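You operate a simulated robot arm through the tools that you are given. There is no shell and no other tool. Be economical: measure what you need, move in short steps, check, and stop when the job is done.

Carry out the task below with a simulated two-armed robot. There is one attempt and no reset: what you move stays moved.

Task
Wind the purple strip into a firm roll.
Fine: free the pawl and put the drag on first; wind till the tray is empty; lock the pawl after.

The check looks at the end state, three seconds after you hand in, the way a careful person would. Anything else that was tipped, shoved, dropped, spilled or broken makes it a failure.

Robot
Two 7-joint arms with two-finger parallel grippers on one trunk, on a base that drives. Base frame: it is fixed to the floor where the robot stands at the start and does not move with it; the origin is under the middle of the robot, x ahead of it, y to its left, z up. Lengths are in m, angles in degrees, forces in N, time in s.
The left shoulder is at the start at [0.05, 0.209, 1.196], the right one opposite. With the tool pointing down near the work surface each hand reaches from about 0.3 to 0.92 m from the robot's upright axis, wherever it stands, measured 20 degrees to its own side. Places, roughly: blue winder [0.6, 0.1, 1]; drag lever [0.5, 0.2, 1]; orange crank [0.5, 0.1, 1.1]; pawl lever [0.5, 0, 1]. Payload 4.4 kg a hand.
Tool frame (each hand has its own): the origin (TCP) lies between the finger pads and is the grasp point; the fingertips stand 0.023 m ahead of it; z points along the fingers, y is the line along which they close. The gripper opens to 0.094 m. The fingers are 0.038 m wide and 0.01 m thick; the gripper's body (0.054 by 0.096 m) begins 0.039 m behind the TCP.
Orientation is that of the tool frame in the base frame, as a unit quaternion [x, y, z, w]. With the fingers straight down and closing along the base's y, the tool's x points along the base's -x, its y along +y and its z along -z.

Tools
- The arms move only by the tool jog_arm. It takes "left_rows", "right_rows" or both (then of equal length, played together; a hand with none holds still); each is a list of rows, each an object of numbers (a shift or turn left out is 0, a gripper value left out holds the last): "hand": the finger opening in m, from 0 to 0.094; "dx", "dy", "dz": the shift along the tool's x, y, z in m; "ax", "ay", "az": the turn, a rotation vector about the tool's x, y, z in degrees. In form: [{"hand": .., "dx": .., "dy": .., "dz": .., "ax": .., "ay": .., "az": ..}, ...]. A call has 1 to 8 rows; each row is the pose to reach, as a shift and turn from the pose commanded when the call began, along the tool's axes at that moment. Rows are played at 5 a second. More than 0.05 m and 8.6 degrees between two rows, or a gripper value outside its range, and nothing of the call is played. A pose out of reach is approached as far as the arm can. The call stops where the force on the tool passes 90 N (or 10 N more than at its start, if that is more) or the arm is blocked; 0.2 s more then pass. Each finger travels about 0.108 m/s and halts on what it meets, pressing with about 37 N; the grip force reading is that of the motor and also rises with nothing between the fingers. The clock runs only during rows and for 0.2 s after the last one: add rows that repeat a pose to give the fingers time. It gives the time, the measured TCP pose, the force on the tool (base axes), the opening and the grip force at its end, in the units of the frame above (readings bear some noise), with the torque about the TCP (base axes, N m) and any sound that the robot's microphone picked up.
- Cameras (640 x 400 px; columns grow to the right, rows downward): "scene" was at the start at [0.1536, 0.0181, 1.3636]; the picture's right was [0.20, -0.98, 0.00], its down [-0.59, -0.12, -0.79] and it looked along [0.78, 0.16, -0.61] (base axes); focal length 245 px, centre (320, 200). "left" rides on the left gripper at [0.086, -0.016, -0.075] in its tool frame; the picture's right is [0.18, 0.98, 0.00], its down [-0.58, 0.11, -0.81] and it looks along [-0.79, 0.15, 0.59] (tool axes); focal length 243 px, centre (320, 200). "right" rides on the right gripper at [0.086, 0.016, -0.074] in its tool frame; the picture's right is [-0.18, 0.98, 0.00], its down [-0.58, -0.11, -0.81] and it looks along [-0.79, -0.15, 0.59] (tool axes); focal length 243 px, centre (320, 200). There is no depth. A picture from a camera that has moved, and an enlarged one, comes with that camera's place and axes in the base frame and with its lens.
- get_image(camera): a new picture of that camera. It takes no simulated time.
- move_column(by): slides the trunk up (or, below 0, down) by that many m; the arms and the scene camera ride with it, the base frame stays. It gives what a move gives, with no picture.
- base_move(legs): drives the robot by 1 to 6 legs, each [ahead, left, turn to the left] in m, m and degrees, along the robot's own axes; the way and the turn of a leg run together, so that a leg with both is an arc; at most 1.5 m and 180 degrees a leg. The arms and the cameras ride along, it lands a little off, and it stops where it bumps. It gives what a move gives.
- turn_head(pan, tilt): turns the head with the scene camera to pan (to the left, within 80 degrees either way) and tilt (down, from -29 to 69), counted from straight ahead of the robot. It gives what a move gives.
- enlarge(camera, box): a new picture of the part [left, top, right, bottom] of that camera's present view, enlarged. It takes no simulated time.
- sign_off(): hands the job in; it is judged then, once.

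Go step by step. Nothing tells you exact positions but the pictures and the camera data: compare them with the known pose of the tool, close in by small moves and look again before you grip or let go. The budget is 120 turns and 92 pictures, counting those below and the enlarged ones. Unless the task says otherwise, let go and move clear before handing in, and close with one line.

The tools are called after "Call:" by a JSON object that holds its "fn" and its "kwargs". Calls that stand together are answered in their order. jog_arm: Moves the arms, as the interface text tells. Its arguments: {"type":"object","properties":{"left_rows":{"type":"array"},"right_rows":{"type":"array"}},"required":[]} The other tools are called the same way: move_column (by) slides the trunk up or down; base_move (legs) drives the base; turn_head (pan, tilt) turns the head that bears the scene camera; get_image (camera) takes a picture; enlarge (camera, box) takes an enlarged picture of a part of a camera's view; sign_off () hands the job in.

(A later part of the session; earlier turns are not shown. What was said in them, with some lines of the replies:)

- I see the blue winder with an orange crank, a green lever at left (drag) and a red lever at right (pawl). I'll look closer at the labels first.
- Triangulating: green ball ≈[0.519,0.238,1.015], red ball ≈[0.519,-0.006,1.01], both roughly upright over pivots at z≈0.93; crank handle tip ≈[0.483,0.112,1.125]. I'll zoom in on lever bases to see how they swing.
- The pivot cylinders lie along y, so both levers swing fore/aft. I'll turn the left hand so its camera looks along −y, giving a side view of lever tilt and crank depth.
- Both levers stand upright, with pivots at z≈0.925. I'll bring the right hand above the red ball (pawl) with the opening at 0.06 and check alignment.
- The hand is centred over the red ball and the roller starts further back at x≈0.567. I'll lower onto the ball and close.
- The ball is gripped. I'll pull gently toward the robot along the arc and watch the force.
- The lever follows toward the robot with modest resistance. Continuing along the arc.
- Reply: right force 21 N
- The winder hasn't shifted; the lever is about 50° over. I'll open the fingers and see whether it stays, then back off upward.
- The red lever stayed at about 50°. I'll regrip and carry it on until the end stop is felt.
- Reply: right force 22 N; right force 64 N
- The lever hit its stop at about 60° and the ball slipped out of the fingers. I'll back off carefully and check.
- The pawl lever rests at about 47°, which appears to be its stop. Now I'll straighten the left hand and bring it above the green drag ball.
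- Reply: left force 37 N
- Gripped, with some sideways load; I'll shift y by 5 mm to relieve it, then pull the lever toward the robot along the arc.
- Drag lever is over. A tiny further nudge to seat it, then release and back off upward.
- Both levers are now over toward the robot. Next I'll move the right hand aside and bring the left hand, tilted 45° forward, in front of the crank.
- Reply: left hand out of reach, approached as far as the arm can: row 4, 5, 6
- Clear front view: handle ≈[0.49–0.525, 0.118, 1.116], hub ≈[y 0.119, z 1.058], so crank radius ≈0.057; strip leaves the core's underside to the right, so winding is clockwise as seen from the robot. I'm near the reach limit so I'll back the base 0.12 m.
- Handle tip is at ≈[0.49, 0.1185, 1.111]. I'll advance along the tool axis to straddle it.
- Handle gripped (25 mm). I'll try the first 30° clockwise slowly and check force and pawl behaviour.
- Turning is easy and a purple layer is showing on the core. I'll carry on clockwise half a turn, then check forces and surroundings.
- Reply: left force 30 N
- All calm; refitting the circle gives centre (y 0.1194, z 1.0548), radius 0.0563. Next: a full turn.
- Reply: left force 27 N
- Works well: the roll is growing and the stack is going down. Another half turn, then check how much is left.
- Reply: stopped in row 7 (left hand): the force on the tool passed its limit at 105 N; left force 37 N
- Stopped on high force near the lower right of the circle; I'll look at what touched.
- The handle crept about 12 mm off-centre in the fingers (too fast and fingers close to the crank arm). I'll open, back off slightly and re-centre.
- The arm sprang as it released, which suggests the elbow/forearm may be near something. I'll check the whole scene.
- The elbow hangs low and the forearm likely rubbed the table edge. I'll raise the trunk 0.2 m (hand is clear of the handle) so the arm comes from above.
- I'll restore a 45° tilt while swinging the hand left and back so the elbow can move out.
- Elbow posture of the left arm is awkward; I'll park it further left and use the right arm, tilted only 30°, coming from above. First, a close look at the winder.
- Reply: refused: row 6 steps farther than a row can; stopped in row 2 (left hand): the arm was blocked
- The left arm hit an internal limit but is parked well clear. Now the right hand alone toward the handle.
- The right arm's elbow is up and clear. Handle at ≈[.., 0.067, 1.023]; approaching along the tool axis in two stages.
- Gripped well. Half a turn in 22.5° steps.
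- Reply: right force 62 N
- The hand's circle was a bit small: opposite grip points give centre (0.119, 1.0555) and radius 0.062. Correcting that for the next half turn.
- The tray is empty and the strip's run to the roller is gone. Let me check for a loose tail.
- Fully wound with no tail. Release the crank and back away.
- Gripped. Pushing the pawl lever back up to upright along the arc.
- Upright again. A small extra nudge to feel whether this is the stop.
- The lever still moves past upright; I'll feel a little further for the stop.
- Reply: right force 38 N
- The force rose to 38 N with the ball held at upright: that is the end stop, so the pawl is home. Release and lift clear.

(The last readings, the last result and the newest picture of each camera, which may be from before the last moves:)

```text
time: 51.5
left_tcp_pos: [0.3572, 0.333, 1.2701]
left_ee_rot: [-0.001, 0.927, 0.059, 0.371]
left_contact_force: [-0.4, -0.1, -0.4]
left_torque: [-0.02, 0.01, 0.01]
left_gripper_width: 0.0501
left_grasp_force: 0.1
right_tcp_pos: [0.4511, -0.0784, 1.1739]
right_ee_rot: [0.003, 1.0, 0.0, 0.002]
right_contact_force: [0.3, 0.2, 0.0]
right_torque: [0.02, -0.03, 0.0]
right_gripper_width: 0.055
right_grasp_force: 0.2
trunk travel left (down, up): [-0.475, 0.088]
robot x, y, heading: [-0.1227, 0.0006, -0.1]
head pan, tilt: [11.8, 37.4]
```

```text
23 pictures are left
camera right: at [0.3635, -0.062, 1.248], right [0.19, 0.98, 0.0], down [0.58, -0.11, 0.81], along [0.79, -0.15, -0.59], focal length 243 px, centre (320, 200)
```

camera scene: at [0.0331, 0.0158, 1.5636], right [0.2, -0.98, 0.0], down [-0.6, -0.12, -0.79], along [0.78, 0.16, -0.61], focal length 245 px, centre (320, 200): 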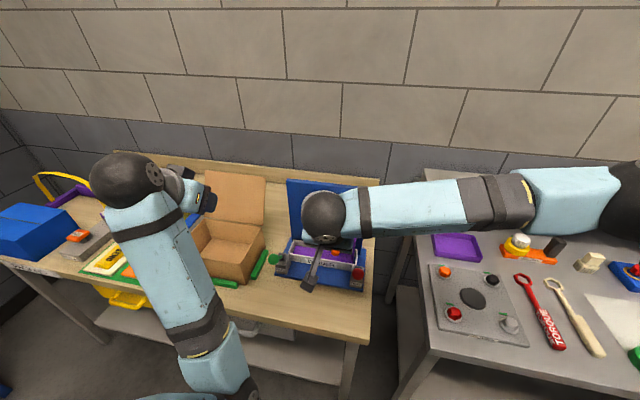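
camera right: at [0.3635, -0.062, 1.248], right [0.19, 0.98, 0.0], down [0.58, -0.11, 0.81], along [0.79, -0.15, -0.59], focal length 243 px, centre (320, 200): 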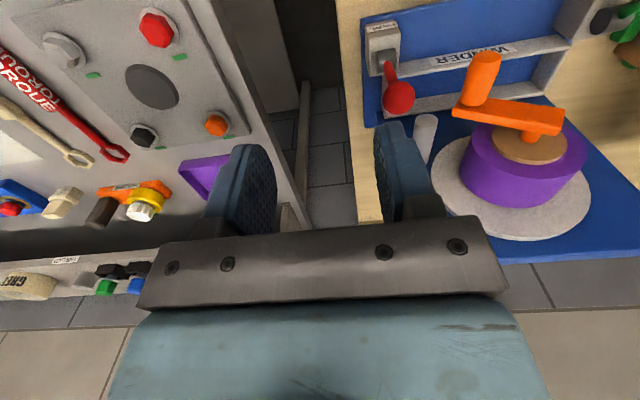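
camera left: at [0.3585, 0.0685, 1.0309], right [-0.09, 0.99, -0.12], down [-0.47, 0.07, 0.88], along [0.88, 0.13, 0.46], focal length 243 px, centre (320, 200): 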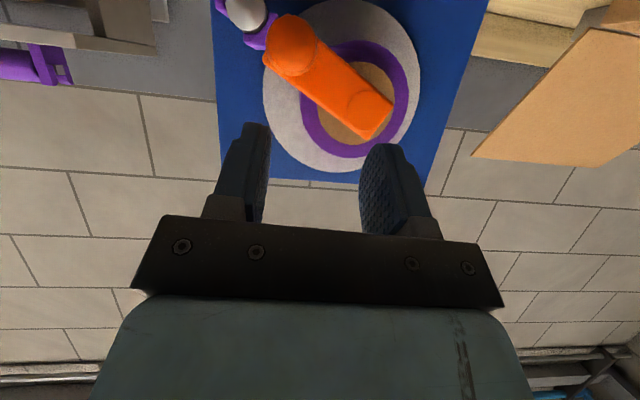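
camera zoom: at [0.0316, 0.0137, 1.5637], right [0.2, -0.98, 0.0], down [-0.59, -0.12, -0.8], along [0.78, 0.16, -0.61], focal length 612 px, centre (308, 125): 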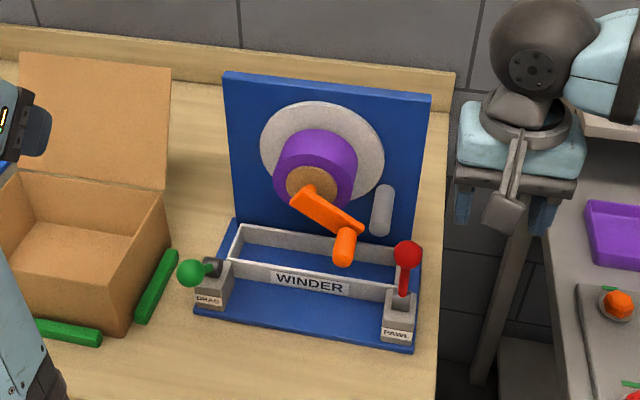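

The roll looks firm and complete and the tray is empty. Since release may have dragged the pawl lever slightly back, I'll nudge it from the front with closed fingers to its stop.

Call:
{"fn": "jog_arm", "kwargs": {"right_rows": [{"hand": 0.0, "dy": 0.03}, {"hand": 0.0, "dy": 0.06, "dx": 0.0}, {"dy": 0.0724, "dx": 0.0, "dz": 0.04}, {"dy": 0.0724, "dx": 0.0, "dz": 0.08}, {"dy": 0.0724, "dx": 0.0, "dz": 0.12}, {"dy": 0.0724, "dx": 0.0, "dz": 0.157}]}}

Call:
{"fn": "get_image", "kwargs": {"camera": "right"}}

```text
time: 52.9
left_tcp_pos: [0.3595, 0.3369, 1.2696]
left_ee_rot: [0.0, 0.927, 0.058, 0.37]
left_contact_force: [0.2, -0.1, -0.4]
left_torque: [0.02, -0.01, -0.02]
left_gripper_width: 0.0497
left_grasp_force: 0.0
right_tcp_pos: [0.4532, -0.0028, 1.0137]
right_ee_rot: [0.002, 1.0, -0.001, 0.001]
right_contact_force: [0.9, 0.3, 0.6]
right_torque: [0.0, 0.0, -0.01]
right_gripper_width: 0.0
right_grasp_force: 37.6
trunk travel left (down, up): [-0.475, 0.088]
robot x, y, heading: [-0.1236, -0.0009, -0.1]
head pan, tilt: [11.8, 37.4]
```

```text
22 pictures are left
camera right: at [0.3666, 0.0126, 1.0884], right [0.19, 0.98, 0.0], down [0.58, -0.11, 0.81], along [0.79, -0.15, -0.59], focal length 243 px, centre (320, 200)
```

right: 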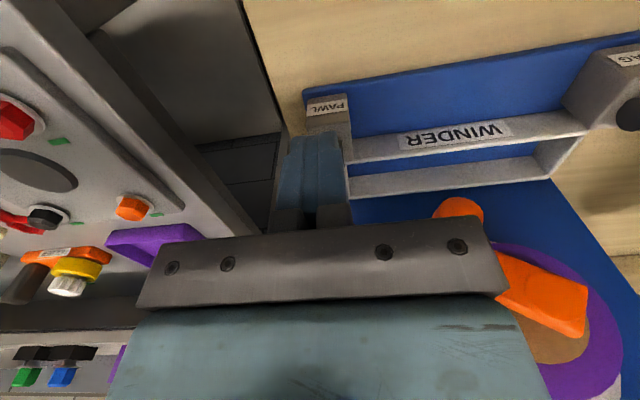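

Call:
{"fn": "jog_arm", "kwargs": {"right_rows": [{"dx": -0.01}, {"dx": -0.02}, {"dx": -0.028}, {"dx": -0.034}, {"dx": -0.034}]}}

```text
time: 54.1
left_tcp_pos: [0.3587, 0.3354, 1.2703]
left_ee_rot: [0.0, 0.927, 0.058, 0.37]
left_contact_force: [-0.1, 0.7, 0.3]
left_torque: [0.01, -0.01, -0.01]
left_gripper_width: 0.0501
left_grasp_force: 0.0
right_tcp_pos: [0.4859, -0.0035, 1.0147]
right_ee_rot: [0.003, 1.0, 0.0, 0.001]
right_contact_force: [-0.1, 0.1, -1.0]
right_torque: [-0.02, 0.0, -0.03]
right_gripper_width: 0.0
right_grasp_force: 36.9
trunk travel left (down, up): [-0.475, 0.088]
robot x, y, heading: [-0.122, -0.003, -0.2]
head pan, tilt: [11.8, 37.4]
```

Call:
{"fn": "jog_arm", "kwargs": {"right_rows": [{"dx": -0.005}, {"dx": -0.01}, {"dx": -0.015}, {"dx": -0.015}]}}

Call:
{"fn": "get_image", "kwargs": {"camera": "right"}}

```text
time: 55.1
left_tcp_pos: [0.3507, 0.3337, 1.2752]
left_ee_rot: [0.0, 0.926, 0.059, 0.374]
left_contact_force: [-0.3, -0.9, 0.7]
left_torque: [0.02, -0.01, 0.02]
left_gripper_width: 0.05
left_grasp_force: 0.1
right_tcp_pos: [0.4878, -0.0029, 1.0146]
right_ee_rot: [-0.001, 1.0, 0.0, -0.003]
right_contact_force: [-84.1, -11.0, -15.8]
right_torque: [-0.6, 0.82, -0.29]
right_gripper_width: 0.0
right_grasp_force: 36.7
trunk travel left (down, up): [-0.475, 0.088]
robot x, y, heading: [-0.1238, 0.0034, -0.2]
head pan, tilt: [11.8, 37.4]
```

```text
21 pictures are left
camera right: at [0.4012, 0.012, 1.0895], right [0.18, 0.98, 0.0], down [0.59, -0.11, 0.8], along [0.79, -0.15, -0.6], focal length 243 px, centre (320, 200)
```

right: 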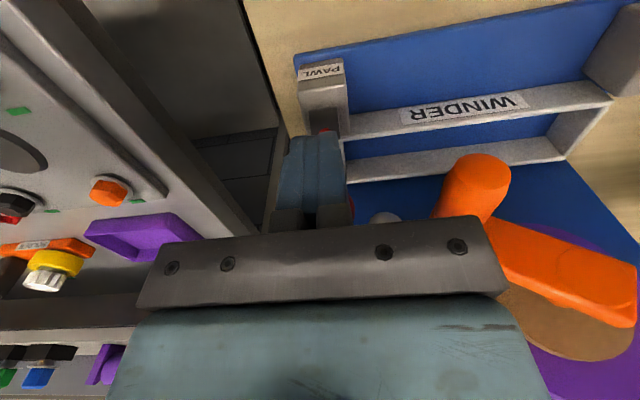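

The pawl lever is solidly on its stop. Backing off and lifting the hand clear.

Call:
{"fn": "jog_arm", "kwargs": {"right_rows": [{"dx": 0.02}, {"dx": 0.05}, {"dx": 0.07, "dz": -0.04}, {"dx": 0.08, "dz": -0.08, "dy": -0.03}, {"dx": 0.09, "dz": -0.12, "dy": -0.06}, {"dx": 0.1, "dz": -0.15, "dy": -0.09}]}}

Call:
{"fn": "get_image", "kwargs": {"camera": "scene"}}

Call:
{"fn": "enlarge", "kwargs": {"camera": "scene", "box": [250, 150, 400, 310]}}

```text
refused: row 4 steps farther than a row can; nothing moved
```

```text
20 pictures are left
camera scene: at [0.0212, 0.0145, 1.5647], right [0.2, -0.98, 0.0], down [-0.59, -0.12, -0.8], along [0.78, 0.16, -0.6], focal length 245 px, centre (320, 200)
```

scene: 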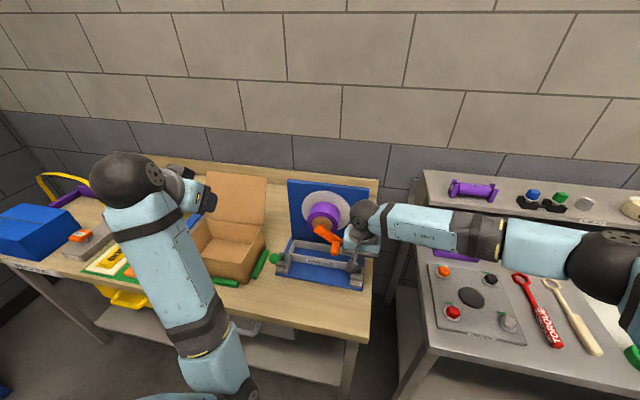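

```text
2.50 times, centred on (325, 230) of scene
camera zoom: at [0.0212, 0.0145, 1.5647], right [0.2, -0.98, 0.0], down [-0.59, -0.12, -0.8], along [0.78, 0.16, -0.6], focal length 612 px, centre (308, 125)
```

zoom: 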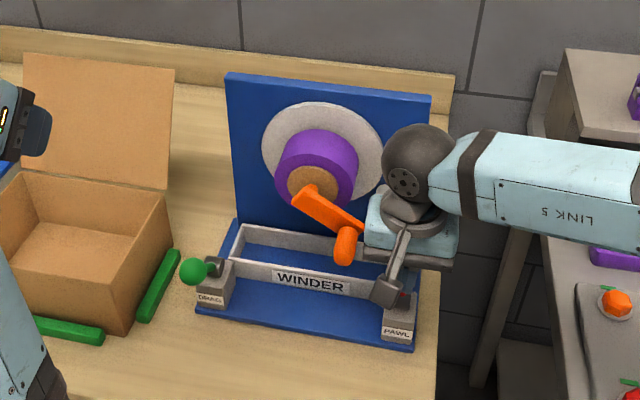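

The move was refused for step size; repeating the retreat with smaller steps.

Call:
{"fn": "jog_arm", "kwargs": {"right_rows": [{"dx": 0.02}, {"dx": 0.05}, {"dx": 0.07, "dz": -0.03}, {"dx": 0.08, "dz": -0.06, "dy": -0.02}, {"dx": 0.09, "dz": -0.09, "dy": -0.05}, {"dx": 0.1, "dz": -0.12, "dy": -0.08}, {"dx": 0.11, "dz": -0.15, "dy": -0.11}]}}

Call:
{"fn": "get_image", "kwargs": {"camera": "scene"}}

Call:
{"fn": "enlarge", "kwargs": {"camera": "scene", "box": [250, 150, 400, 310]}}

```text
time: 56.7
left_tcp_pos: [0.3582, 0.334, 1.2709]
left_ee_rot: [0.0, 0.927, 0.058, 0.37]
left_contact_force: [-0.1, 0.4, 0.3]
left_torque: [0.01, 0.0, -0.01]
left_gripper_width: 0.0501
left_grasp_force: 0.2
right_tcp_pos: [0.3882, -0.116, 1.1668]
right_ee_rot: [0.002, 1.0, 0.001, 0.001]
right_contact_force: [-0.7, 1.2, -0.8]
right_torque: [0.02, 0.02, -0.03]
right_gripper_width: 0.0
right_grasp_force: 36.7
trunk travel left (down, up): [-0.475, 0.088]
robot x, y, heading: [-0.1198, -0.0022, -0.4]
head pan, tilt: [11.8, 37.4]
```

```text
18 pictures are left
camera scene: at [0.031, 0.0145, 1.5638], right [0.2, -0.98, 0.0], down [-0.59, -0.12, -0.8], along [0.78, 0.16, -0.61], focal length 245 px, centre (320, 200)
```

scene: 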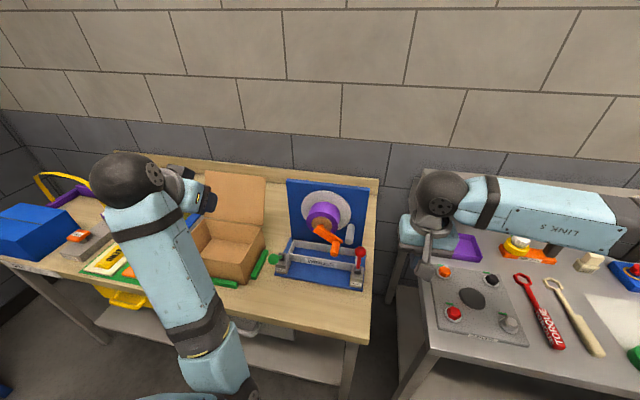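

```text
2.50 times, centred on (325, 230) of scene
camera zoom: at [0.031, 0.0145, 1.5638], right [0.2, -0.98, 0.0], down [-0.59, -0.12, -0.8], along [0.78, 0.16, -0.61], focal length 612 px, centre (308, 125)
```

zoom: 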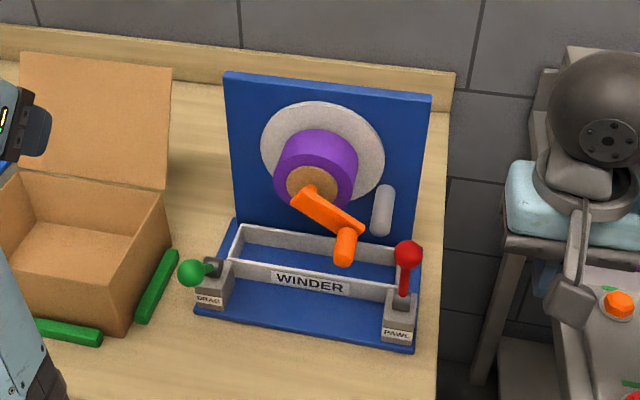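

The strip is fully wound with no loose tail, the tray is empty, the drag lever is on and the pawl is back on its upright stop. Nothing else was disturbed and both hands are clear, so I'm handing in.

Call:
{"fn": "sign_off", "kwargs": {}}

```text
The job is handed in.
```

The purple strip is wound onto the core with no loose tail and the tray is empty; the drag was set and the pawl freed before winding, and the pawl lever is back upright against its stop, taken as locked without a crank test.
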